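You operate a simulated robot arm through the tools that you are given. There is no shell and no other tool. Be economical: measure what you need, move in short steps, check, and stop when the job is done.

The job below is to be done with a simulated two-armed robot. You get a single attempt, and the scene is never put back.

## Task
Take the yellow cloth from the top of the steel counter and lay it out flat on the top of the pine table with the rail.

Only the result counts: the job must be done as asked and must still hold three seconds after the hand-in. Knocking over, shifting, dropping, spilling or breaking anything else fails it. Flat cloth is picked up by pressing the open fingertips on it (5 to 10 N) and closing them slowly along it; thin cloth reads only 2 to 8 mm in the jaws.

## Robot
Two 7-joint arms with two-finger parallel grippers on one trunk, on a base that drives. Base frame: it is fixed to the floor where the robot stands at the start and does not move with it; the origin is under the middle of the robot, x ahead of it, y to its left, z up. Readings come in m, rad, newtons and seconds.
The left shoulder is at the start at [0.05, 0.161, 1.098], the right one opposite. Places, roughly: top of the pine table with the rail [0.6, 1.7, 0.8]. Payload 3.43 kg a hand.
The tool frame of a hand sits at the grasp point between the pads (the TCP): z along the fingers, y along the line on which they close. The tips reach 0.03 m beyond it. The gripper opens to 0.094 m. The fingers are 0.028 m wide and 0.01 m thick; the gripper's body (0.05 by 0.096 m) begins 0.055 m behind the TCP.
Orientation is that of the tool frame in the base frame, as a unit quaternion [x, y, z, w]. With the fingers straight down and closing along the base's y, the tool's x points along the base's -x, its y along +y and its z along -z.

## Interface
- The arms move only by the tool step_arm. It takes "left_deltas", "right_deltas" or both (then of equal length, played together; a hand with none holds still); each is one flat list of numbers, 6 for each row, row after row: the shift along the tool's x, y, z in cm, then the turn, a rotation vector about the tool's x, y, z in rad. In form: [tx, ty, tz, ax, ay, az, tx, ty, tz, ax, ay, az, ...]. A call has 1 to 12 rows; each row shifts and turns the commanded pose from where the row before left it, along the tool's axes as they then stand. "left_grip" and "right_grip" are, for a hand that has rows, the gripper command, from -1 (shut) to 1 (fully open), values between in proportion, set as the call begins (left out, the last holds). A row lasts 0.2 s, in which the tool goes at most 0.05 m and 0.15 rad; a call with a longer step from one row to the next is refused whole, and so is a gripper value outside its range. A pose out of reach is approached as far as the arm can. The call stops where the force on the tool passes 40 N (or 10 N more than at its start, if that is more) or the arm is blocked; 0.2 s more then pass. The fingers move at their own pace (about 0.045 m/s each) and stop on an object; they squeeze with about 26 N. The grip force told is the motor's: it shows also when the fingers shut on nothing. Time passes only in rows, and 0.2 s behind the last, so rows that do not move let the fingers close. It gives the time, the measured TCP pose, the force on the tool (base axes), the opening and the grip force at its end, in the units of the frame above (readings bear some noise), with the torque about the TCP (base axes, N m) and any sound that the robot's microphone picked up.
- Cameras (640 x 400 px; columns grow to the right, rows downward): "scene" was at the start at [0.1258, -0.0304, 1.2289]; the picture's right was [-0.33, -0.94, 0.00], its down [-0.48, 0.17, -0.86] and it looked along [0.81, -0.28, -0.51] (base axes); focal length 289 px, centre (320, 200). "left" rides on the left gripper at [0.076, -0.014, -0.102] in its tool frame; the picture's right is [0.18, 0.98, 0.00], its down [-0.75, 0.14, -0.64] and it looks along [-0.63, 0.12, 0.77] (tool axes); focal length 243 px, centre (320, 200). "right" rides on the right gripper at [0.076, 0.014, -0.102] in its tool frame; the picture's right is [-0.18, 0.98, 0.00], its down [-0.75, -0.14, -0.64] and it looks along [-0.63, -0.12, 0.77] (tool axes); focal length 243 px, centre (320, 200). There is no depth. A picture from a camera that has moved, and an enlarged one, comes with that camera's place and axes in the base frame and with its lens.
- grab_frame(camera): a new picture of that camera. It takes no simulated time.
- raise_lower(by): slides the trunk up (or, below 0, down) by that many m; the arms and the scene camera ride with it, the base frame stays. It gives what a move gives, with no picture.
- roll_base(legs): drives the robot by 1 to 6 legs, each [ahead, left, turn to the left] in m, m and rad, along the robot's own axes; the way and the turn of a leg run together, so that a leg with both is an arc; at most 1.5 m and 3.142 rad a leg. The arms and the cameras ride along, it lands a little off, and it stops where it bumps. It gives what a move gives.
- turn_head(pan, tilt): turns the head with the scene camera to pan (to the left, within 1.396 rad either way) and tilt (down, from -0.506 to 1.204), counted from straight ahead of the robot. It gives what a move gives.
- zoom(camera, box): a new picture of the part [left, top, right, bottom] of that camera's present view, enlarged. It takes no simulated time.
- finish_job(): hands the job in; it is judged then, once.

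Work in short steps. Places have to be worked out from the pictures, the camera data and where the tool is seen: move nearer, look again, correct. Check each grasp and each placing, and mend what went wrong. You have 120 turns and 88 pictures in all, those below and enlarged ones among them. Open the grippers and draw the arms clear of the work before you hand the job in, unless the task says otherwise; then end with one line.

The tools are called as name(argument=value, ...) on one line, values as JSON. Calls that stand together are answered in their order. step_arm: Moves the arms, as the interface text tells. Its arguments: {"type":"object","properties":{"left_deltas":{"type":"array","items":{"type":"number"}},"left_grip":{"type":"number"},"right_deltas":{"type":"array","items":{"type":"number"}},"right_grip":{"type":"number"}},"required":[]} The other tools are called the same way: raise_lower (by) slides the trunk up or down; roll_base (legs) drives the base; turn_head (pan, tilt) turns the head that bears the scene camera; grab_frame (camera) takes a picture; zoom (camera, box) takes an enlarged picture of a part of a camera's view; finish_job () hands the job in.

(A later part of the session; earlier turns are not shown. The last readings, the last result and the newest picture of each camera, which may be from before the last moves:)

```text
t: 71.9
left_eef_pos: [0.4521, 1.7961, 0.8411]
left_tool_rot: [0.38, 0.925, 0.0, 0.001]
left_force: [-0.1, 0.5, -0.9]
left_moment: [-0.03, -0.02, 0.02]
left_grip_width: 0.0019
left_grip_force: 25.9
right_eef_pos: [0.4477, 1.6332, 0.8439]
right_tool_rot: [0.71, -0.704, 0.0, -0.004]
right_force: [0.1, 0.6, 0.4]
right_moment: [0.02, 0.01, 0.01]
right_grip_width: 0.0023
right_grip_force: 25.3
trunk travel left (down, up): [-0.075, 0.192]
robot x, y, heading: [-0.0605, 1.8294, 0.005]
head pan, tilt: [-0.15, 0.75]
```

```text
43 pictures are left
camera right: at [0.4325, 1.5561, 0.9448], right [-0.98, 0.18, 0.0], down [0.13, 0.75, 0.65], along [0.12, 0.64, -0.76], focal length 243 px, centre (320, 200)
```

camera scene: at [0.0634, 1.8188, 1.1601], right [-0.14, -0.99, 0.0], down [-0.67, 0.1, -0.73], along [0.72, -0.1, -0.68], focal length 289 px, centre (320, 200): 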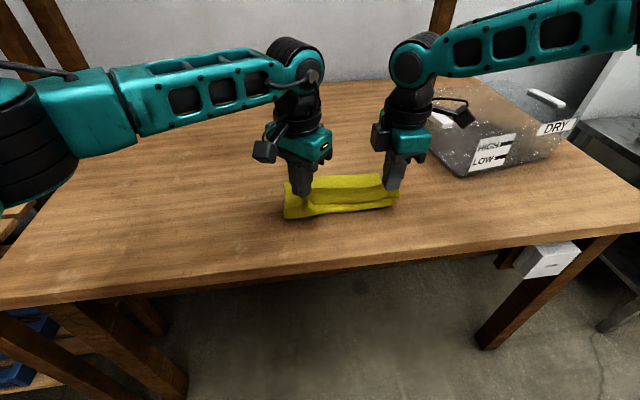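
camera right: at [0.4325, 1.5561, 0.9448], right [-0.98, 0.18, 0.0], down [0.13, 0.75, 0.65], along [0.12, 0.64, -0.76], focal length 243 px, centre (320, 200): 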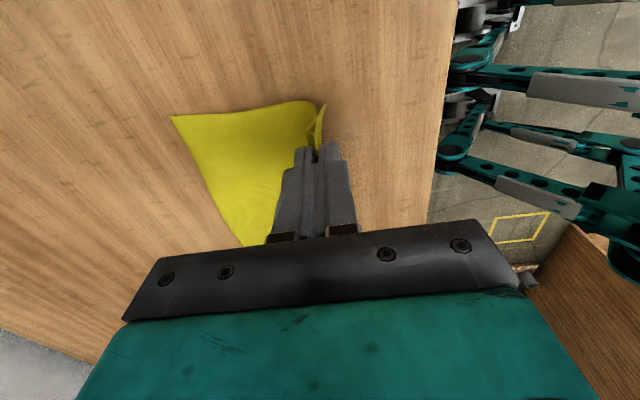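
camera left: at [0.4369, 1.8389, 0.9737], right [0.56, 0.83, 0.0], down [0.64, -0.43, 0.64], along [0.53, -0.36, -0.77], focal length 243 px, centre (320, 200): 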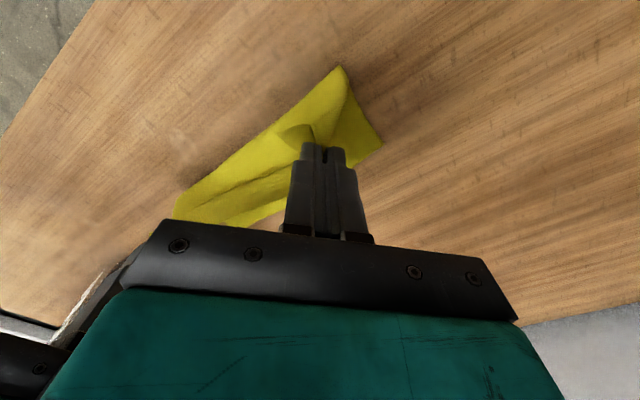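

Combining the two views puts the tabletop at z≈0.75 and its near edge at x≈0.343. The cloth would end at about x 0.33, slightly over the edge. I lift it again and relay it about 4–5 cm further in.

raise_lower(by=0.15)

roll_base(legs=[[0.14, -0.02, 0]])

turn_head(pan=0.75, tilt=0.5)

grab_frame(camera="scene")

```text
t: 73.6
left_eef_pos: [0.4533, 1.7976, 0.9906]
left_tool_rot: [0.379, 0.925, 0.0, 0.002]
left_force: [0.4, -1.3, -0.5]
left_moment: [-0.05, -0.03, 0.03]
left_grip_width: 0.0017
left_grip_force: 25.6
right_eef_pos: [0.4469, 1.6339, 0.9915]
right_tool_rot: [0.71, -0.704, -0.001, -0.003]
right_force: [-0.7, 0.8, 0.3]
right_moment: [0.01, 0.03, -0.01]
right_grip_width: 0.0021
right_grip_force: 26.6
trunk travel left (down, up): [-0.225, 0.042]
robot x, y, heading: [-0.0636, 1.8311, 0.002]
head pan, tilt: [-0.15, 0.75]
```

```text
t: 74.9
left_eef_pos: [0.5909, 1.7757, 0.9902]
left_tool_rot: [0.38, 0.925, -0.001, 0.001]
left_force: [0.3, -0.5, 0.5]
left_moment: [-0.01, 0.03, 0.01]
left_grip_width: 0.0016
left_grip_force: 25.9
right_eef_pos: [0.5838, 1.6129, 0.9922]
right_tool_rot: [0.709, -0.705, -0.001, -0.003]
right_force: [0.9, 0.5, -0.1]
right_moment: [0.03, 0.03, 0.0]
right_grip_width: 0.0023
right_grip_force: 25.6
trunk travel left (down, up): [-0.225, 0.042]
robot x, y, heading: [0.081, 1.8113, 0.004]
head pan, tilt: [-0.15, 0.75]
```

```text
t: 76.1
left_eef_pos: [0.5896, 1.7758, 0.9907]
left_tool_rot: [0.379, 0.925, -0.001, 0.0]
left_force: [0.0, -0.6, 1.1]
left_moment: [-0.04, -0.02, -0.03]
left_grip_width: 0.0017
left_grip_force: 25.9
right_eef_pos: [0.5841, 1.6133, 0.9925]
right_tool_rot: [0.709, -0.705, 0.0, -0.004]
right_force: [-0.9, 0.0, 0.2]
right_moment: [-0.01, 0.04, -0.01]
right_grip_width: 0.0023
right_grip_force: 25.8
trunk travel left (down, up): [-0.225, 0.042]
robot x, y, heading: [0.0794, 1.8131, 0.008]
head pan, tilt: [0.75, 0.499]
```

```text
42 pictures are left
camera scene: at [0.1846, 1.8736, 1.3321], right [0.69, -0.73, 0.0], down [-0.35, -0.33, -0.88], along [0.64, 0.6, -0.48], focal length 289 px, centre (320, 200)
```

scene: 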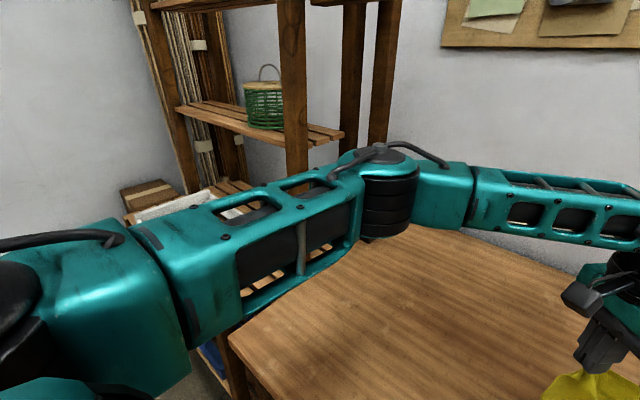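

The elbow is around y 2.04, well clear of the rack. I drive 0.045 m forward and face the head ahead again.

roll_base(legs=[[0.045, 0, 0]])

turn_head(pan=-0.15, tilt=0.75)

grab_frame(camera="scene")

grab_frame(camera="right")

```text
t: 77.0
left_eef_pos: [0.6341, 1.7774, 0.9901]
left_tool_rot: [0.38, 0.925, 0.0, 0.0]
left_force: [-0.2, -0.7, 0.5]
left_moment: [-0.03, 0.01, 0.03]
left_grip_width: 0.0017
left_grip_force: 25.9
right_eef_pos: [0.6297, 1.6142, 0.9913]
right_tool_rot: [0.709, -0.705, 0.0, -0.003]
right_force: [0.2, 1.1, 0.1]
right_moment: [0.04, 0.02, -0.04]
right_grip_width: 0.0021
right_grip_force: 25.9
trunk travel left (down, up): [-0.225, 0.042]
robot x, y, heading: [0.1206, 1.8095, 0.006]
head pan, tilt: [0.75, 0.499]
```

```text
t: 78.2
left_eef_pos: [0.6338, 1.7762, 0.9906]
left_tool_rot: [0.379, 0.925, 0.0, 0.001]
left_force: [-0.7, -0.9, -0.6]
left_moment: [-0.04, 0.01, -0.04]
left_grip_width: 0.0016
left_grip_force: 26.0
right_eef_pos: [0.6296, 1.6144, 0.9926]
right_tool_rot: [0.709, -0.705, 0.0, -0.003]
right_force: [0.0, -0.3, -0.1]
right_moment: [0.03, -0.04, -0.02]
right_grip_width: 0.002
right_grip_force: 25.9
trunk travel left (down, up): [-0.225, 0.042]
robot x, y, heading: [0.118, 1.8102, 0.004]
head pan, tilt: [-0.15, 0.75]
```

```text
41 pictures are left
camera scene: at [0.245, 1.7997, 1.3101], right [-0.14, -0.99, 0.0], down [-0.67, 0.1, -0.73], along [0.72, -0.1, -0.68], focal length 289 px, centre (320, 200)
```

scene: 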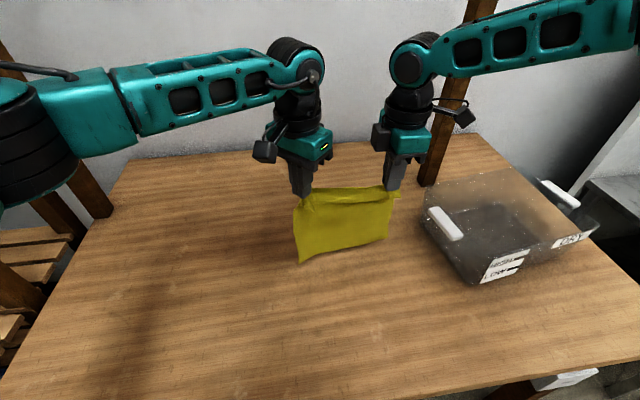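

```text
40 pictures are left
camera right: at [0.6136, 1.5364, 1.0947], right [-0.98, 0.18, 0.0], down [0.13, 0.75, 0.65], along [0.12, 0.64, -0.76], focal length 243 px, centre (320, 200)
```

right: 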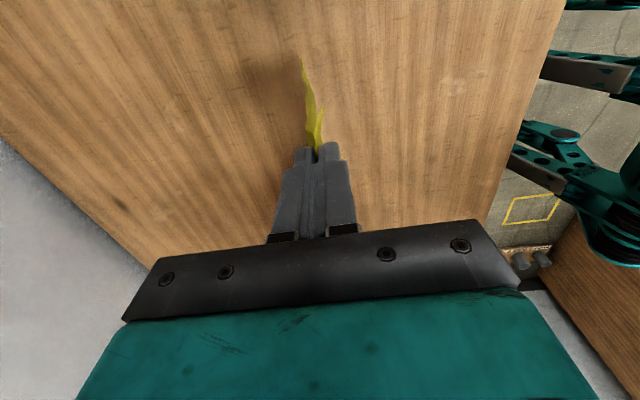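

The cloth hangs free at x≈0.63 with its lower edge just above the table. I repeat the laying sequence with paired lowerings and backings.

raise_lower(by=-0.04)

roll_base(legs=[[-0.03, 0, 0]])

raise_lower(by=-0.03)

roll_base(legs=[[-0.03, 0, 0]])

raise_lower(by=-0.03)

roll_base(legs=[[-0.04, 0, 0]])

raise_lower(by=-0.03)

grab_frame(camera="scene")

grab_frame(camera="right")

```text
t: 79.1
left_eef_pos: [0.6329, 1.777, 0.9501]
left_tool_rot: [0.38, 0.925, 0.0, 0.001]
left_force: [0.0, -1.5, -0.9]
left_moment: [-0.01, 0.01, -0.04]
left_grip_width: 0.002
left_grip_force: 26.2
right_eef_pos: [0.629, 1.6138, 0.9532]
right_tool_rot: [0.709, -0.706, 0.0, -0.004]
right_force: [-0.4, 1.0, -0.2]
right_moment: [0.04, 0.02, 0.0]
right_grip_width: 0.0019
right_grip_force: 25.8
trunk travel left (down, up): [-0.185, 0.082]
robot x, y, heading: [0.1221, 1.8118, 0.007]
head pan, tilt: [-0.15, 0.75]
```

```text
t: 79.9
left_eef_pos: [0.6027, 1.7764, 0.9509]
left_tool_rot: [0.38, 0.925, -0.001, 0.001]
left_force: [-0.1, -0.9, 0.5]
left_moment: [-0.06, -0.03, 0.0]
left_grip_width: 0.0018
left_grip_force: 26.3
right_eef_pos: [0.5971, 1.6148, 0.9534]
right_tool_rot: [0.71, -0.705, 0.0, -0.003]
right_force: [-0.7, 0.6, 0.8]
right_moment: [0.0, 0.0, 0.01]
right_grip_width: 0.0021
right_grip_force: 26.5
trunk travel left (down, up): [-0.185, 0.082]
robot x, y, heading: [0.0961, 1.8124, 0.005]
head pan, tilt: [-0.15, 0.75]
```

```text
t: 80.7
left_eef_pos: [0.6044, 1.7759, 0.9207]
left_tool_rot: [0.379, 0.925, -0.001, 0.001]
left_force: [0.2, -0.2, -0.2]
left_moment: [-0.02, 0.01, -0.02]
left_grip_width: 0.0018
left_grip_force: 26.2
right_eef_pos: [0.5981, 1.6139, 0.922]
right_tool_rot: [0.709, -0.705, 0.001, -0.004]
right_force: [-0.4, 0.1, -0.6]
right_moment: [0.04, -0.04, 0.01]
right_grip_width: 0.0021
right_grip_force: 26.1
trunk travel left (down, up): [-0.155, 0.112]
robot x, y, heading: [0.0912, 1.8107, 0.002]
head pan, tilt: [-0.15, 0.75]
```

```text
t: 81.5
left_eef_pos: [0.5726, 1.7764, 0.92]
left_tool_rot: [0.38, 0.925, -0.001, 0.001]
left_force: [0.0, -0.7, 1.0]
left_moment: [-0.05, 0.01, 0.03]
left_grip_width: 0.0019
left_grip_force: 26.0
right_eef_pos: [0.5668, 1.6129, 0.9234]
right_tool_rot: [0.709, -0.705, 0.0, -0.004]
right_force: [-0.3, 0.6, 0.7]
right_moment: [0.0, -0.05, 0.01]
right_grip_width: 0.0021
right_grip_force: 25.2
trunk travel left (down, up): [-0.155, 0.112]
robot x, y, heading: [0.0602, 1.8165, 0.006]
head pan, tilt: [-0.15, 0.75]
```

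```text
t: 82.2
left_eef_pos: [0.5728, 1.7761, 0.8915]
left_tool_rot: [0.38, 0.925, -0.001, 0.001]
left_force: [0.1, -0.3, 0.1]
left_moment: [0.0, 0.02, 0.01]
left_grip_width: 0.0018
left_grip_force: 26.0
right_eef_pos: [0.5682, 1.6139, 0.892]
right_tool_rot: [0.709, -0.705, 0.0, -0.004]
right_force: [0.2, 1.6, 0.5]
right_moment: [0.0, 0.0, 0.0]
right_grip_width: 0.0019
right_grip_force: 26.3
trunk travel left (down, up): [-0.125, 0.142]
robot x, y, heading: [0.0612, 1.8106, 0.006]
head pan, tilt: [-0.15, 0.75]
```

```text
t: 83.1
left_eef_pos: [0.5344, 1.7763, 0.8915]
left_tool_rot: [0.379, 0.925, -0.001, 0.001]
left_force: [-0.3, -0.6, 0.5]
left_moment: [0.01, -0.01, -0.02]
left_grip_width: 0.0022
left_grip_force: 25.6
right_eef_pos: [0.5285, 1.6146, 0.8931]
right_tool_rot: [0.71, -0.705, -0.001, -0.003]
right_force: [-0.4, 1.3, 0.2]
right_moment: [-0.02, 0.0, 0.02]
right_grip_width: 0.0022
right_grip_force: 26.6
trunk travel left (down, up): [-0.125, 0.142]
robot x, y, heading: [0.021, 1.811, 0.008]
head pan, tilt: [-0.15, 0.75]
```

```text
t: 83.9
left_eef_pos: [0.5348, 1.7758, 0.8606]
left_tool_rot: [0.38, 0.925, 0.0, 0.001]
left_force: [0.1, -1.0, -0.3]
left_moment: [-0.04, -0.03, -0.01]
left_grip_width: 0.0017
left_grip_force: 26.1
right_eef_pos: [0.5291, 1.6138, 0.8621]
right_tool_rot: [0.71, -0.705, 0.0, -0.004]
right_force: [-0.4, 0.9, -0.4]
right_moment: [-0.02, 0.02, 0.0]
right_grip_width: 0.0021
right_grip_force: 25.9
trunk travel left (down, up): [-0.095, 0.172]
robot x, y, heading: [0.0192, 1.8173, 0.005]
head pan, tilt: [-0.15, 0.75]
```

```text
39 pictures are left
camera scene: at [0.1453, 1.7991, 1.1801], right [-0.14, -0.99, 0.0], down [-0.67, 0.1, -0.73], along [0.72, -0.1, -0.68], focal length 289 px, centre (320, 200)
```

scene: 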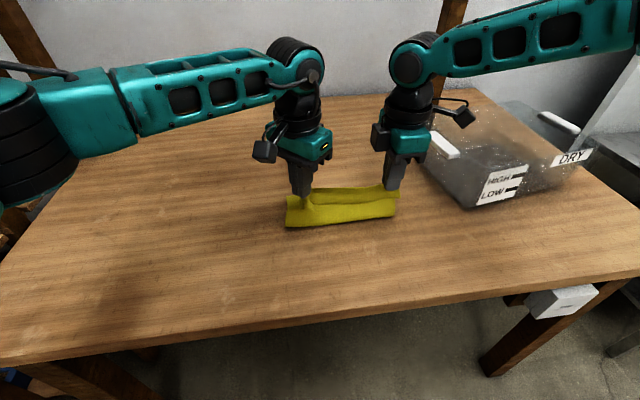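

```text
38 pictures are left
camera right: at [0.5142, 1.5362, 0.9649], right [-0.98, 0.18, 0.0], down [0.13, 0.75, 0.65], along [0.12, 0.64, -0.76], focal length 243 px, centre (320, 200)
```

right: 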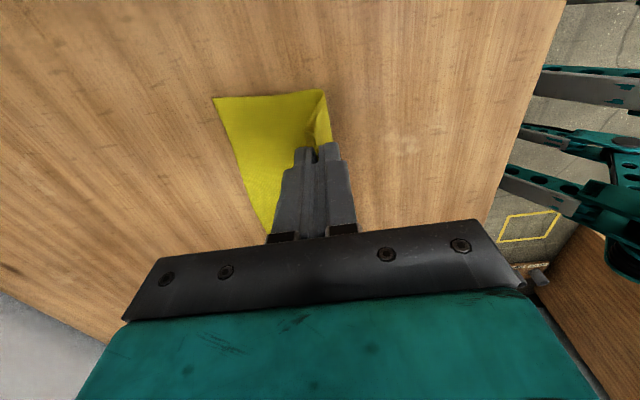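

The far edge lies at x≈0.617, so the near edge should end at about 0.38, safely on the table. I continue: back 0.05, down 0.04, back 0.025.

roll_base(legs=[[-0.05, 0, 0]])

raise_lower(by=-0.04)

roll_base(legs=[[-0.03, 0, 0]])

grab_frame(camera="scene")

grab_frame(camera="right")

grab_frame(camera="left")

```text
t: 84.8
left_eef_pos: [0.4849, 1.7749, 0.8607]
left_tool_rot: [0.38, 0.925, 0.0, 0.001]
left_force: [0.7, -0.6, -0.8]
left_moment: [0.01, -0.01, -0.03]
left_grip_width: 0.0017
left_grip_force: 26.5
right_eef_pos: [0.4793, 1.6125, 0.8631]
right_tool_rot: [0.709, -0.705, 0.0, -0.003]
right_force: [-0.2, 0.2, 1.1]
right_moment: [-0.02, -0.03, 0.0]
right_grip_width: 0.0018
right_grip_force: 26.3
trunk travel left (down, up): [-0.095, 0.172]
robot x, y, heading: [-0.0259, 1.8112, 0.004]
head pan, tilt: [-0.15, 0.75]
```

```text
t: 85.6
left_eef_pos: [0.4846, 1.7754, 0.8202]
left_tool_rot: [0.38, 0.925, 0.0, 0.001]
left_force: [0.4, -1.2, -0.9]
left_moment: [0.0, -0.01, 0.01]
left_grip_width: 0.002
left_grip_force: 25.7
right_eef_pos: [0.4798, 1.6132, 0.823]
right_tool_rot: [0.709, -0.705, 0.0, -0.005]
right_force: [-0.3, 1.1, 0.7]
right_moment: [0.01, -0.03, 0.03]
right_grip_width: 0.002
right_grip_force: 26.1
trunk travel left (down, up): [-0.055, 0.212]
robot x, y, heading: [-0.0289, 1.8135, 0.004]
head pan, tilt: [-0.15, 0.75]
```

```text
t: 86.5
left_eef_pos: [0.4546, 1.7751, 0.8207]
left_tool_rot: [0.38, 0.925, -0.001, 0.001]
left_force: [-0.8, -1.3, 1.0]
left_moment: [-0.03, 0.0, -0.02]
left_grip_width: 0.0018
left_grip_force: 25.3
right_eef_pos: [0.4496, 1.6129, 0.823]
right_tool_rot: [0.709, -0.706, 0.0, -0.003]
right_force: [-0.1, 0.8, 0.4]
right_moment: [0.02, -0.02, 0.0]
right_grip_width: 0.0022
right_grip_force: 26.1
trunk travel left (down, up): [-0.055, 0.212]
robot x, y, heading: [-0.0588, 1.8124, 0.003]
head pan, tilt: [-0.15, 0.75]
```

```text
37 pictures are left
camera scene: at [0.0655, 1.7985, 1.1402], right [-0.14, -0.99, 0.0], down [-0.67, 0.1, -0.73], along [0.72, -0.11, -0.68], focal length 289 px, centre (320, 200)
```

scene: 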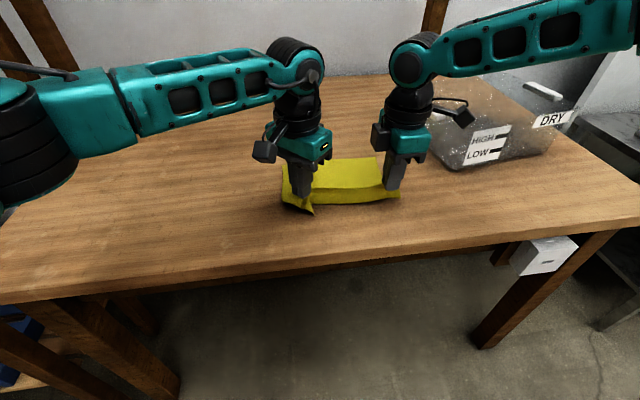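

```text
36 pictures are left
camera right: at [0.4341, 1.535, 0.925], right [-0.98, 0.18, 0.0], down [0.13, 0.75, 0.65], along [0.12, 0.64, -0.76], focal length 243 px, centre (320, 200)
```

right: 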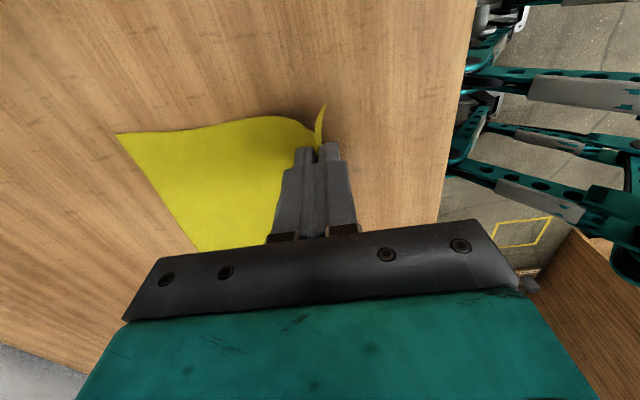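

```text
35 pictures are left
camera left: at [0.3897, 1.8176, 0.9238], right [0.56, 0.83, 0.0], down [0.63, -0.43, 0.64], along [0.53, -0.36, -0.77], focal length 243 px, centre (320, 200)
```

left: 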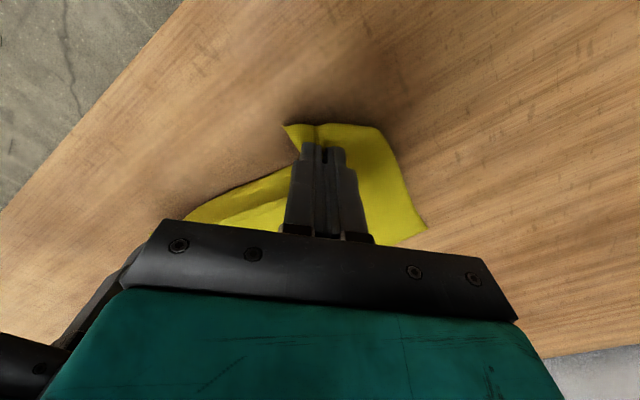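

The cloth lies well, with the hands 4 cm above the top. I lower 0.03 m, back 0.015 m, and then lower by arm to find contact.

raise_lower(by=-0.03)

roll_base(legs=[[-0.015, 0, 0]])

step_arm(left_deltas=[0, 0, 0.4, 0, 0, 0, 0, 0, 0, 0, 0, 0], right_deltas=[0, 0, 0.6, 0, 0, 0, 0, 0, 0, 0, 0, 0])

grab_frame(camera="right")

grab_frame(camera="left")

zoom(camera="scene", box=[220, 100, 460, 250])

```text
t: 87.2
left_eef_pos: [0.4558, 1.7743, 0.7926]
left_tool_rot: [0.379, 0.925, -0.001, 0.003]
left_force: [1.8, -3.0, 13.5]
left_moment: [-0.27, -0.12, 0.04]
left_grip_width: 0.0015
left_grip_force: 26.3
right_eef_pos: [0.4482, 1.6117, 0.7929]
right_tool_rot: [0.709, -0.705, 0.001, -0.004]
right_force: [-0.2, 0.8, 0.9]
right_moment: [0.03, -0.02, -0.01]
right_grip_width: 0.0021
right_grip_force: 26.4
trunk travel left (down, up): [-0.025, 0.242]
robot x, y, heading: [-0.0535, 1.8106, 0.005]
head pan, tilt: [-0.15, 0.75]
```

```text
t: 88.0
left_eef_pos: [0.4389, 1.7742, 0.7903]
left_tool_rot: [0.38, 0.925, -0.001, 0.001]
left_force: [-1.0, -1.6, 3.4]
left_moment: [-0.12, -0.02, -0.02]
left_grip_width: 0.0016
left_grip_force: 26.2
right_eef_pos: [0.4334, 1.6119, 0.7921]
right_tool_rot: [0.708, -0.706, -0.001, -0.003]
right_force: [-0.4, 0.9, -0.1]
right_moment: [0.07, -0.01, 0.01]
right_grip_width: 0.0022
right_grip_force: 26.3
trunk travel left (down, up): [-0.025, 0.242]
robot x, y, heading: [-0.0714, 1.8089, 0.012]
head pan, tilt: [-0.15, 0.75]
```

```text
t: 88.6
left_eef_pos: [0.4398, 1.7748, 0.7864]
left_tool_rot: [0.38, 0.925, -0.001, 0.001]
left_force: [-1.9, -0.3, 7.8]
left_moment: [-0.12, -0.05, -0.06]
left_grip_width: 0.0017
left_grip_force: 25.9
right_eef_pos: [0.4314, 1.6136, 0.7885]
right_tool_rot: [0.709, -0.705, 0.001, -0.006]
right_force: [0.5, 2.7, 0.7]
right_moment: [0.05, -0.02, -0.03]
right_grip_width: 0.002
right_grip_force: 25.9
trunk travel left (down, up): [-0.025, 0.242]
robot x, y, heading: [-0.073, 1.8105, 0.007]
head pan, tilt: [-0.15, 0.75]
```

```text
34 pictures are left
camera right: at [0.4165, 1.5347, 0.8902], right [-0.98, 0.18, -0.01], down [0.13, 0.75, 0.65], along [0.12, 0.64, -0.76], focal length 243 px, centre (320, 200)
```

right: 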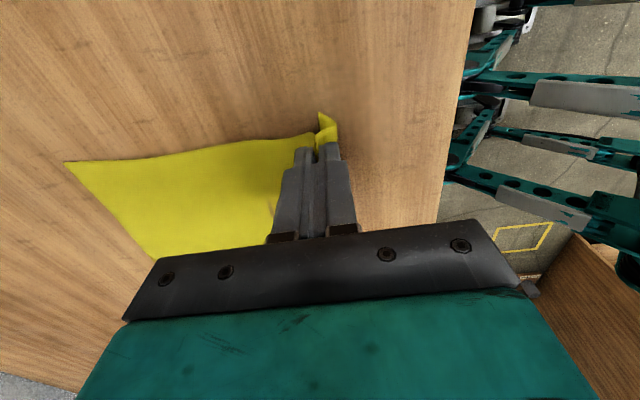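

```text
33 pictures are left
camera left: at [0.374, 1.8173, 0.8902], right [0.56, 0.83, 0.0], down [0.63, -0.43, 0.64], along [0.53, -0.36, -0.77], focal length 243 px, centre (320, 200)
```

left: 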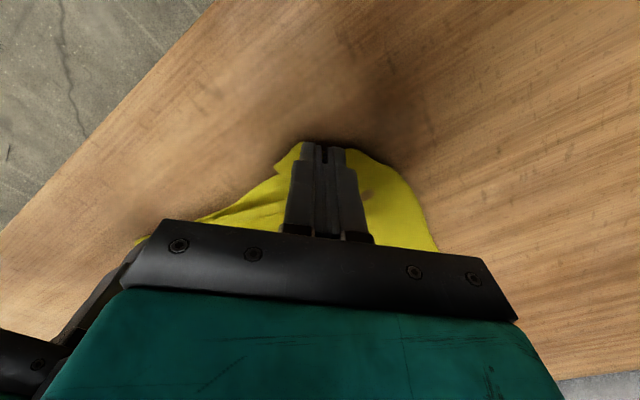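

```text
2.67 times, centred on (340, 175) of scene
camera zoom: at [0.05, 1.7986, 1.1103], right [-0.14, -0.99, 0.0], down [-0.67, 0.1, -0.73], along [0.72, -0.11, -0.68], focal length 771 px, centre (267, 267)
```

zoom: 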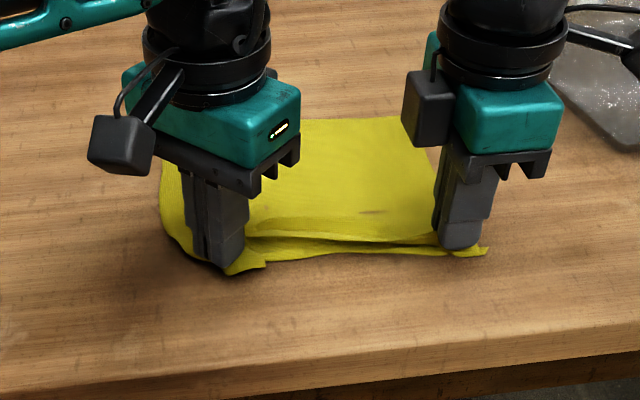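

The cloth is laid flat except for the gripped near strip. The left is in contact at 8 N, so I lower the right to light contact too.

step_arm(right_deltas=[0, 0, 0.5, 0, 0, 0, 0, 0, 0, 0, 0, 0])

```text
t: 89.2
left_eef_pos: [0.4387, 1.7753, 0.7868]
left_tool_rot: [0.38, 0.925, -0.001, 0.001]
left_force: [-2.5, -3.5, 8.5]
left_moment: [-0.19, -0.04, -0.1]
left_grip_width: 0.0017
left_grip_force: 26.1
right_eef_pos: [0.4295, 1.6101, 0.7842]
right_tool_rot: [0.709, -0.705, 0.0, -0.006]
right_force: [0.9, 4.2, 2.5]
right_moment: [0.15, -0.03, 0.0]
right_grip_width: 0.0022
right_grip_force: 26.1
right hand out of reach, approached as far as the arm can: row 1
trunk travel left (down, up): [-0.025, 0.242]
robot x, y, heading: [-0.0728, 1.8119, 0.006]
head pan, tilt: [-0.15, 0.75]
```

Both hands are in light contact. I open in stages while pulling back, so the far finger stays roughly still and the near finger draws the near strip out flat.

step_arm(left_deltas=[0.4, -0.4, 0, 0, 0, 0], right_deltas=[0, 0.6, 0.1, 0, 0, 0], left_grip=-0.75, right_grip=-0.75)

step_arm(left_deltas=[0.4, -0.4, 0, 0, 0, 0], right_deltas=[0, 0.6, 0.1, 0, 0, 0], left_grip=-0.5, right_grip=-0.5)

zoom(camera="scene", box=[220, 100, 460, 250])

grab_frame(camera="right")

```text
t: 89.6
left_eef_pos: [0.434, 1.7753, 0.7851]
left_tool_rot: [0.38, 0.925, -0.002, 0.0]
left_force: [-0.1, 0.1, -0.1]
left_moment: [-0.01, -0.01, -0.02]
left_grip_width: 0.0116
left_grip_force: 0.0
right_eef_pos: [0.425, 1.6102, 0.7816]
right_tool_rot: [0.709, -0.705, 0.001, -0.003]
right_force: [-0.2, 0.7, 3.9]
right_moment: [0.0, 0.04, 0.01]
right_grip_width: 0.0114
right_grip_force: 0.0
trunk travel left (down, up): [-0.025, 0.242]
robot x, y, heading: [-0.0737, 1.8122, 0.005]
head pan, tilt: [-0.15, 0.75]
```

```text
t: 90.0
left_eef_pos: [0.4289, 1.7753, 0.7851]
left_tool_rot: [0.38, 0.925, 0.0, 0.0]
left_force: [0.0, 0.4, 0.3]
left_moment: [-0.01, -0.03, -0.02]
left_grip_width: 0.0236
left_grip_force: 0.1
right_eef_pos: [0.42, 1.6114, 0.7818]
right_tool_rot: [0.709, -0.705, 0.0, -0.004]
right_force: [0.3, -0.8, 7.7]
right_moment: [-0.03, 0.08, 0.01]
right_grip_width: 0.0229
right_grip_force: 0.1
trunk travel left (down, up): [-0.025, 0.242]
robot x, y, heading: [-0.07, 1.8085, 0.007]
head pan, tilt: [-0.15, 0.75]
```

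```text
2.67 times, centred on (340, 175) of scene
camera zoom: at [0.0503, 1.7986, 1.1103], right [-0.14, -0.99, 0.0], down [-0.67, 0.1, -0.73], along [0.72, -0.11, -0.68], focal length 771 px, centre (267, 267)
```

zoom: 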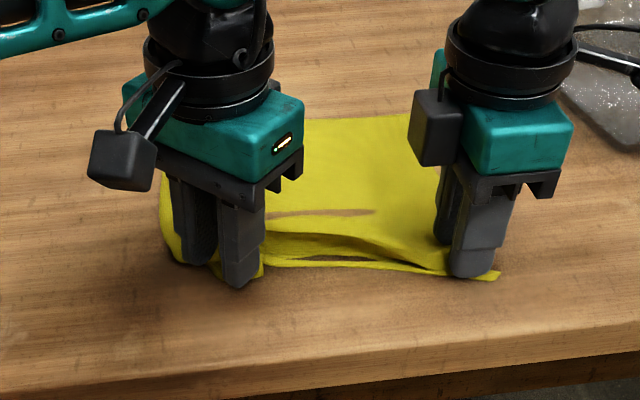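

```text
30 pictures are left
camera right: at [0.4048, 1.5331, 0.8843], right [-0.98, 0.18, -0.01], down [0.13, 0.75, 0.65], along [0.12, 0.64, -0.76], focal length 243 px, centre (320, 200)
```

right: 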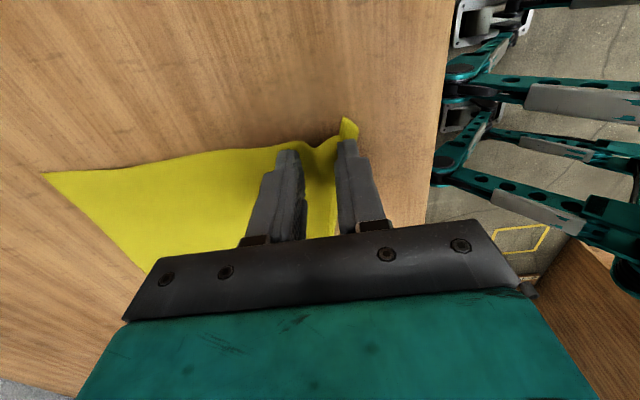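

The right strip is flattening well. The left is now free, so I press it down to the surface and continue opening both.

step_arm(left_deltas=[0, 0, 0.45, 0, 0, 0], right_deltas=[0, 0.6, 0, 0, 0, 0], right_grip=-0.25)

step_arm(left_deltas=[0.4, -0.4, 0.1, 0, 0, 0], right_deltas=[0, 0.6, 0, 0, 0, 0], left_grip=-0.25, right_grip=0)

step_arm(left_deltas=[0.4, -0.4, 0, 0, 0, 0], right_deltas=[0, 0, 0, 0, 0, 0], left_grip=0)

zoom(camera="scene", box=[220, 100, 460, 250])

grab_frame(camera="left")

```text
t: 90.4
left_eef_pos: [0.428, 1.7732, 0.782]
left_tool_rot: [0.38, 0.925, -0.001, 0.002]
left_force: [-0.1, 0.1, 3.2]
left_moment: [0.0, -0.03, -0.03]
left_grip_width: 0.0235
left_grip_force: 0.1
right_eef_pos: [0.4139, 1.6099, 0.7821]
right_tool_rot: [0.709, -0.705, 0.0, -0.003]
right_force: [2.1, 0.1, 9.7]
right_moment: [-0.05, 0.13, 0.0]
right_grip_width: 0.034
right_grip_force: 0.0
trunk travel left (down, up): [-0.025, 0.242]
robot x, y, heading: [-0.0724, 1.8116, 0.004]
head pan, tilt: [-0.15, 0.75]
```

```text
t: 90.8
left_eef_pos: [0.422, 1.7739, 0.7821]
left_tool_rot: [0.381, 0.925, -0.001, 0.002]
left_force: [1.6, -1.9, 8.6]
left_moment: [0.1, -0.26, -0.03]
left_grip_width: 0.0353
left_grip_force: 0.3
right_eef_pos: [0.4064, 1.6099, 0.7824]
right_tool_rot: [0.71, -0.705, 0.001, -0.005]
right_force: [2.7, 0.6, 9.5]
right_moment: [-0.02, 0.2, 0.01]
right_grip_width: 0.0453
right_grip_force: 0.2
trunk travel left (down, up): [-0.025, 0.242]
robot x, y, heading: [-0.0705, 1.8111, 0.005]
head pan, tilt: [-0.15, 0.75]
```

```text
t: 91.2
left_eef_pos: [0.4159, 1.7741, 0.782]
left_tool_rot: [0.379, 0.925, -0.001, 0.002]
left_force: [1.6, -1.9, 9.5]
left_moment: [0.12, -0.24, -0.08]
left_grip_width: 0.0469
left_grip_force: 0.1
right_eef_pos: [0.4071, 1.6111, 0.7827]
right_tool_rot: [0.709, -0.705, 0.0, -0.004]
right_force: [2.1, 0.7, 11.3]
right_moment: [-0.03, 0.2, -0.02]
right_grip_width: 0.0455
right_grip_force: 0.0
trunk travel left (down, up): [-0.025, 0.242]
robot x, y, heading: [-0.072, 1.8091, 0.005]
head pan, tilt: [-0.15, 0.75]
```

```text
2.67 times, centred on (340, 175) of scene
camera zoom: at [0.0496, 1.7986, 1.1104], right [-0.14, -0.99, 0.0], down [-0.67, 0.1, -0.73], along [0.72, -0.11, -0.68], focal length 771 px, centre (267, 267)
```

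zoom: 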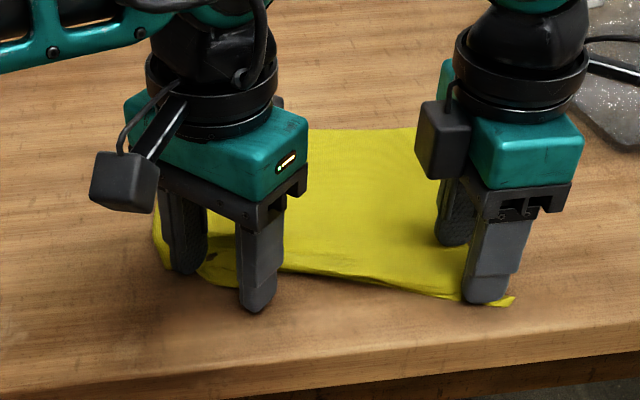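

```text
28 pictures are left
camera left: at [0.3514, 1.8169, 0.8848], right [0.56, 0.83, 0.0], down [0.63, -0.43, 0.64], along [0.53, -0.36, -0.76], focal length 243 px, centre (320, 200)
```

left: 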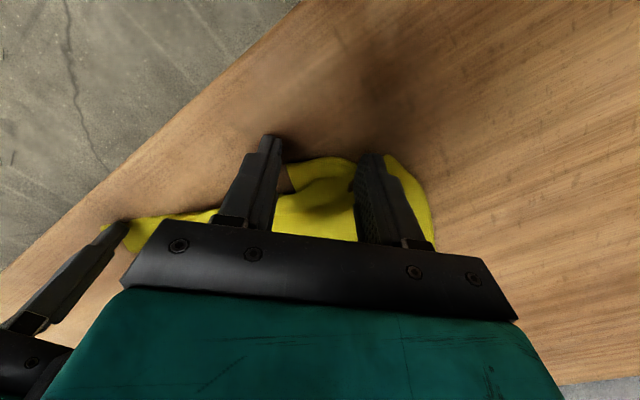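

The right side is flat. The left corner seems tucked under, so I lift both hands straight up and inspect.

step_arm(left_deltas=[0, 0, -2, 0, 0, 0, 0, 0, -4, 0, 0, 0, 0, 0, -4, 0, 0, 0, 0, 0, 0, 0, 0, 0], right_deltas=[0, 0, -2, 0, 0, 0, 0, 0, -4, 0, 0, 0, 0, 0, -4, 0, 0, 0, 0, 0, 0, 0, 0, 0])

zoom(camera="scene", box=[220, 100, 460, 250])

grab_frame(camera="left")

```text
t: 92.2
left_eef_pos: [0.4172, 1.7751, 0.8809]
left_tool_rot: [0.38, 0.925, -0.001, 0.0]
left_force: [-0.3, -0.5, -0.2]
left_moment: [0.02, 0.02, 0.0]
left_grip_width: 0.0468
left_grip_force: 0.1
right_eef_pos: [0.4058, 1.6105, 0.8813]
right_tool_rot: [0.709, -0.705, 0.0, -0.004]
right_force: [-0.3, 0.6, -0.2]
right_moment: [0.04, 0.01, -0.01]
right_grip_width: 0.047
right_grip_force: 0.2
trunk travel left (down, up): [-0.025, 0.242]
robot x, y, heading: [-0.075, 1.8123, 0.005]
head pan, tilt: [-0.15, 0.75]
```

```text
2.67 times, centred on (340, 175) of scene
camera zoom: at [0.0506, 1.7984, 1.1101], right [-0.14, -0.99, 0.0], down [-0.67, 0.1, -0.73], along [0.72, -0.11, -0.68], focal length 771 px, centre (267, 267)
```

zoom: 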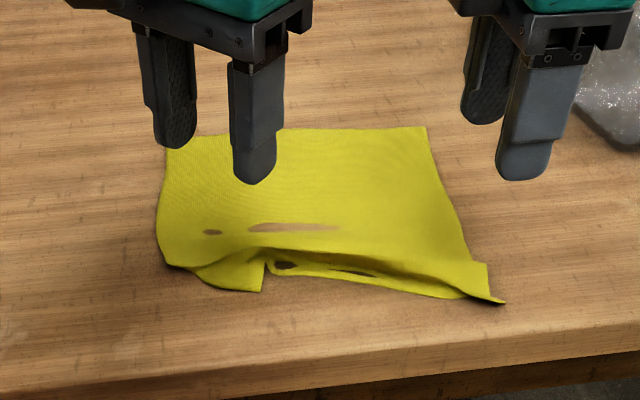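

```text
26 pictures are left
camera left: at [0.3534, 1.8177, 0.9843], right [0.56, 0.83, 0.0], down [0.64, -0.43, 0.64], along [0.53, -0.36, -0.77], focal length 243 px, centre (320, 200)
```

left: 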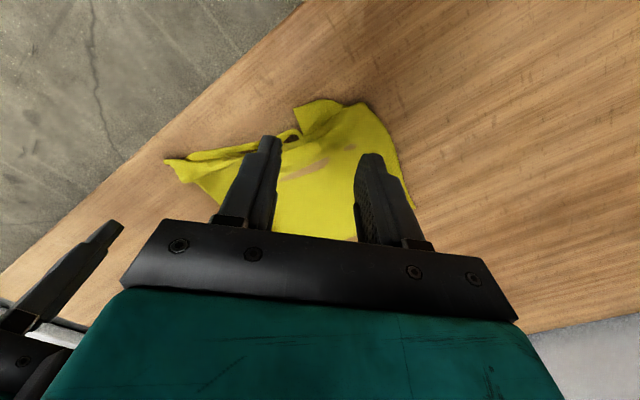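

The near-left corner is displaced about 7 cm to the right with a fold beside it. I move the left hand further left and take a closer look.

step_arm(left_deltas=[2.1, 2.1, -1, 0, 0, 0, 2.1, 2.1, -1, 0, 0, 0, 0, 0, 0, 0, 0, 0], left_grip=-1)

zoom(camera="scene", box=[270, 140, 420, 234])

```text
t: 93.0
left_eef_pos: [0.4156, 1.8343, 0.9018]
left_tool_rot: [0.38, 0.925, -0.001, 0.0]
left_force: [-0.2, -0.4, 0.5]
left_moment: [0.02, -0.02, -0.03]
left_grip_width: 0.0001
left_grip_force: 20.0
right_eef_pos: [0.407, 1.6092, 0.8801]
right_tool_rot: [0.709, -0.705, 0.0, -0.004]
right_force: [-0.3, -0.8, 0.9]
right_moment: [0.03, 0.02, -0.01]
right_grip_width: 0.0469
right_grip_force: 0.1
trunk travel left (down, up): [-0.025, 0.242]
robot x, y, heading: [-0.0719, 1.8102, 0.006]
head pan, tilt: [-0.15, 0.75]
```

```text
4.26 times, centred on (345, 187) of scene
camera zoom: at [0.0506, 1.7984, 1.1101], right [-0.14, -0.99, 0.0], down [-0.67, 0.1, -0.73], along [0.72, -0.11, -0.68], focal length 1230 px, centre (214, 255)
```

zoom: 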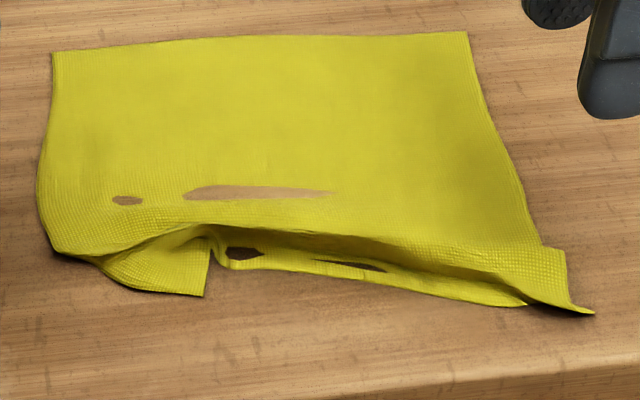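

The shape is clear now: the corner at about (0.408, 1.747) must be pulled left and towards me. I place the closed left fingertip on the cloth just inside that corner.

step_arm(left_deltas=[-2.6, -2.4, 0, 0, 0, 0, -2.6, -2.4, 0, 0, 0, 0, 0, 0, 4, 0, 0, 0, 0, 0, 4, 0, 0, 0, 0, 0, 3.3, 0, 0, 0, 0, 0, 0, 0, 0, 0])

zoom(camera="scene", box=[240, 120, 420, 234])

```text
t: 94.4
left_eef_pos: [0.4208, 1.7652, 0.7867]
left_tool_rot: [0.381, 0.925, 0.0, 0.0]
left_force: [-0.3, 1.1, 0.0]
left_moment: [-0.01, 0.02, 0.03]
left_grip_width: 0.0
left_grip_force: 25.7
right_eef_pos: [0.4052, 1.6099, 0.8807]
right_tool_rot: [0.708, -0.706, 0.0, -0.004]
right_force: [0.1, 0.7, 0.3]
right_moment: [0.01, -0.01, 0.01]
right_grip_width: 0.0471
right_grip_force: 0.0
trunk travel left (down, up): [-0.025, 0.242]
robot x, y, heading: [-0.0697, 1.8114, 0.008]
head pan, tilt: [-0.15, 0.75]
```

```text
3.51 times, centred on (330, 177) of scene
camera zoom: at [0.0507, 1.7984, 1.1101], right [-0.14, -0.99, 0.0], down [-0.67, 0.1, -0.73], along [0.72, -0.11, -0.68], focal length 1014 px, centre (285, 281)
```

zoom: 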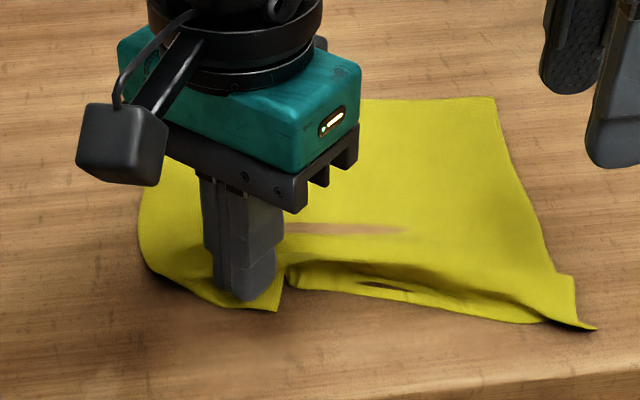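

The fingertip is right at the corner. I press to about 7 N.

step_arm(left_deltas=[0, 0, 0.6, 0, 0, 0, 0, 0, 0, 0, 0, 0])

```text
t: 95.0
left_eef_pos: [0.4202, 1.7654, 0.7823]
left_tool_rot: [0.38, 0.925, -0.001, 0.001]
left_force: [0.4, -0.1, 0.5]
left_moment: [-0.01, -0.01, 0.0]
left_grip_width: 0.0001
left_grip_force: 26.2
right_eef_pos: [0.407, 1.6104, 0.8808]
right_tool_rot: [0.709, -0.705, 0.0, -0.003]
right_force: [0.6, -0.6, 0.2]
right_moment: [-0.01, -0.04, 0.03]
right_grip_width: 0.0469
right_grip_force: 0.1
trunk travel left (down, up): [-0.025, 0.242]
robot x, y, heading: [-0.0734, 1.8097, 0.01]
head pan, tilt: [-0.15, 0.75]
```

There is still almost no force, so I press slightly more.

step_arm(left_deltas=[0, 0, 0.25, 0, 0, 0, 0, 0, 0, 0, 0, 0])

```text
t: 95.6
left_eef_pos: [0.42, 1.7645, 0.7808]
left_tool_rot: [0.379, 0.925, -0.001, 0.003]
left_force: [1.2, 0.9, 17.9]
left_moment: [-0.08, -0.25, 0.03]
left_grip_width: 0.0
left_grip_force: 25.9
right_eef_pos: [0.4054, 1.6091, 0.8823]
right_tool_rot: [0.709, -0.706, 0.0, -0.005]
right_force: [-0.1, 0.1, 1.0]
right_moment: [0.0, -0.02, -0.05]
right_grip_width: 0.047
right_grip_force: 0.1
trunk travel left (down, up): [-0.025, 0.242]
robot x, y, heading: [-0.0705, 1.8147, 0.009]
head pan, tilt: [-0.15, 0.75]
```

It reads 18 N, which is too firm. I ease off a little and drag the corner left and towards me.

step_arm(left_deltas=[0, 0, -0.12, 0, 0, 0, 0.88, 0.42, 0, 0, 0, 0, 0.88, 0.42, 0, 0, 0, 0, 0.88, 0.42, 0, 0, 0, 0])

zoom(camera="scene", box=[240, 120, 420, 234])

```text
t: 96.6
left_eef_pos: [0.4091, 1.7905, 0.7824]
left_tool_rot: [0.381, 0.925, -0.002, 0.001]
left_force: [1.7, -4.2, 22.0]
left_moment: [-0.32, -0.31, -0.06]
left_grip_width: 0.0
left_grip_force: 25.6
right_eef_pos: [0.405, 1.6087, 0.8822]
right_tool_rot: [0.709, -0.706, 0.001, -0.004]
right_force: [0.3, 0.6, -0.6]
right_moment: [-0.01, 0.0, 0.0]
right_grip_width: 0.0471
right_grip_force: 0.0
trunk travel left (down, up): [-0.025, 0.242]
robot x, y, heading: [-0.0717, 1.8122, 0.003]
head pan, tilt: [-0.15, 0.75]
```

```text
3.51 times, centred on (330, 177) of scene
camera zoom: at [0.0493, 1.7982, 1.1104], right [-0.14, -0.99, 0.0], down [-0.67, 0.1, -0.73], along [0.72, -0.11, -0.68], focal length 1014 px, centre (285, 281)
```

zoom: 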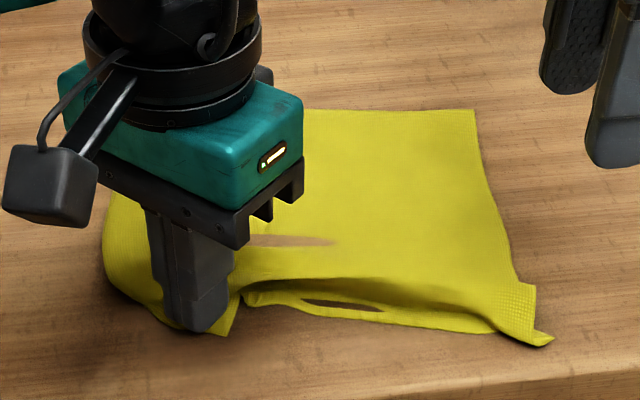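

The drag moved the whole cloth left, so I need to anchor it. I press the right fingertips on the right part of the cloth.

step_arm(right_deltas=[-1.5, -4, 0, 0, 0, 0, 0, 0, 4, 0, 0, 0, 0, 0, 4, 0, 0, 0, 0, 0, 1.6, 0, 0, 0, 0, 0, 0, 0, 0, 0])

step_arm(right_deltas=[0, 0, 0.5, 0, 0, 0, 0, 0, 0, 0, 0, 0])

```text
t: 97.8
left_eef_pos: [0.4086, 1.7904, 0.7813]
left_tool_rot: [0.38, 0.925, -0.001, 0.001]
left_force: [-2.4, -1.3, 23.6]
left_moment: [-0.22, -0.22, -0.04]
left_grip_width: 0.0
left_grip_force: 26.2
right_eef_pos: [0.4323, 1.6149, 0.792]
right_tool_rot: [0.709, -0.705, 0.001, -0.005]
right_force: [-0.4, -0.5, 0.7]
right_moment: [0.0, 0.0, 0.01]
right_grip_width: 0.047
right_grip_force: 0.0
right hand out of reach, approached as far as the arm can: row 2, 3, 4
trunk travel left (down, up): [-0.025, 0.242]
robot x, y, heading: [-0.0718, 1.8131, 0.004]
head pan, tilt: [-0.15, 0.75]
```

```text
t: 98.4
left_eef_pos: [0.4086, 1.7906, 0.7819]
left_tool_rot: [0.381, 0.925, 0.0, 0.002]
left_force: [-2.6, -1.1, 23.4]
left_moment: [-0.21, -0.21, -0.04]
left_grip_width: 0.0
left_grip_force: 25.8
right_eef_pos: [0.4308, 1.6132, 0.7881]
right_tool_rot: [0.709, -0.705, 0.0, -0.005]
right_force: [0.8, -0.5, 1.3]
right_moment: [0.0, 0.0, -0.04]
right_grip_width: 0.0469
right_grip_force: 0.1
trunk travel left (down, up): [-0.025, 0.242]
robot x, y, heading: [-0.0696, 1.8107, 0.004]
head pan, tilt: [-0.15, 0.75]
```

The right is nearly touching, so I lower it more and ease the left.

step_arm(right_deltas=[0, 0.5, 0.7, 0, 0, 0, 0, 0, 0, 0, 0, 0], left_deltas=[0, 0, -0.1, 0, 0, 0, 0, 0, 0, 0, 0, 0])

step_arm(right_deltas=[0, 0, 0.3, 0, 0, 0, 0, 0, 0, 0, 0, 0])

zoom(camera="scene", box=[240, 120, 420, 234])

```text
t: 99.0
left_eef_pos: [0.4084, 1.7911, 0.7822]
left_tool_rot: [0.38, 0.925, -0.001, 0.001]
left_force: [0.2, -4.1, 17.7]
left_moment: [-0.25, -0.24, -0.04]
left_grip_width: 0.0002
left_grip_force: 26.1
right_eef_pos: [0.4264, 1.6132, 0.7812]
right_tool_rot: [0.709, -0.705, 0.0, -0.005]
right_force: [0.9, 0.1, 6.8]
right_moment: [0.07, 0.18, -0.02]
right_grip_width: 0.0467
right_grip_force: 0.0
trunk travel left (down, up): [-0.025, 0.242]
robot x, y, heading: [-0.0693, 1.8129, 0.009]
head pan, tilt: [-0.15, 0.75]
```

```text
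t: 99.6
left_eef_pos: [0.4083, 1.7913, 0.7817]
left_tool_rot: [0.379, 0.925, 0.0, 0.0]
left_force: [0.6, -2.5, 12.8]
left_moment: [-0.16, -0.19, -0.03]
left_grip_width: 0.0
left_grip_force: 26.0
right_eef_pos: [0.4263, 1.613, 0.7812]
right_tool_rot: [0.709, -0.705, 0.002, -0.007]
right_force: [1.7, -0.5, 25.4]
right_moment: [0.32, 0.74, 0.0]
right_grip_width: 0.0459
right_grip_force: 0.1
trunk travel left (down, up): [-0.025, 0.242]
robot x, y, heading: [-0.0723, 1.8112, 0.01]
head pan, tilt: [-0.15, 0.75]
```

```text
3.51 times, centred on (330, 177) of scene
camera zoom: at [0.0484, 1.7989, 1.1107], right [-0.14, -0.99, 0.0], down [-0.67, 0.1, -0.73], along [0.73, -0.11, -0.68], focal length 1014 px, centre (285, 281)
```

zoom: 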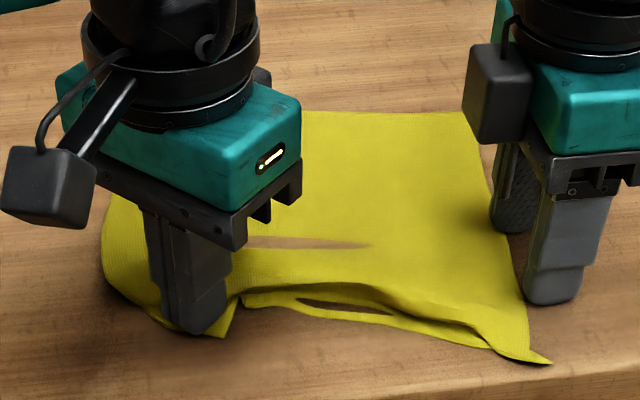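

The right fingers landed just off the cloth. Instead I set the closed right fingertip near the near-right corner (about 0.361, 1.623) so that both corners can be pulled apart.

step_arm(right_deltas=[0, 0, -3, 0, 0, 0, -1.2, 1.8, 0, 0, 0, 0, -1.3, 1.8, 0, 0, 0, 0, 0, 0, 0, 0, 0, 0, 0, 0, 2.6, 0, 0, 0, 0, 0, 0, 0, 0, 0], right_grip=-1)

zoom(camera="scene", box=[240, 120, 420, 234])

```text
t: 101.0
left_eef_pos: [0.4081, 1.7925, 0.7822]
left_tool_rot: [0.38, 0.925, -0.001, 0.001]
left_force: [-2.9, 1.5, 19.0]
left_moment: [-0.05, -0.12, -0.01]
left_grip_width: 0.0
left_grip_force: 25.7
right_eef_pos: [0.3895, 1.6368, 0.7813]
right_tool_rot: [0.709, -0.706, 0.001, -0.004]
right_force: [-0.1, -0.7, 1.3]
right_moment: [-0.01, -0.02, 0.01]
right_grip_width: 0.0001
right_grip_force: 25.5
trunk travel left (down, up): [-0.025, 0.242]
robot x, y, heading: [-0.0733, 1.8125, 0.003]
head pan, tilt: [-0.15, 0.75]
```

```text
3.51 times, centred on (330, 177) of scene
camera zoom: at [0.0491, 1.7986, 1.1104], right [-0.14, -0.99, 0.0], down [-0.67, 0.1, -0.73], along [0.72, -0.11, -0.68], focal length 1014 px, centre (285, 281)
```

zoom: 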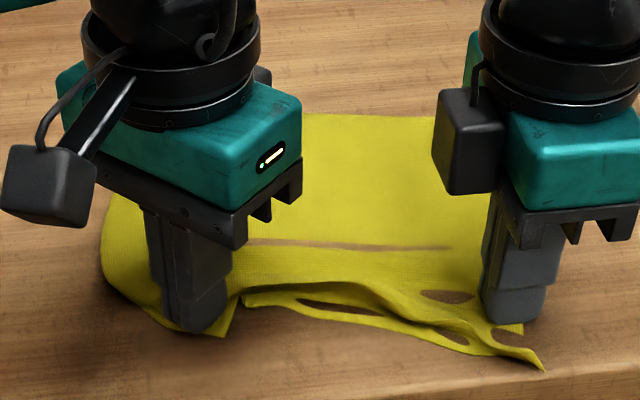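

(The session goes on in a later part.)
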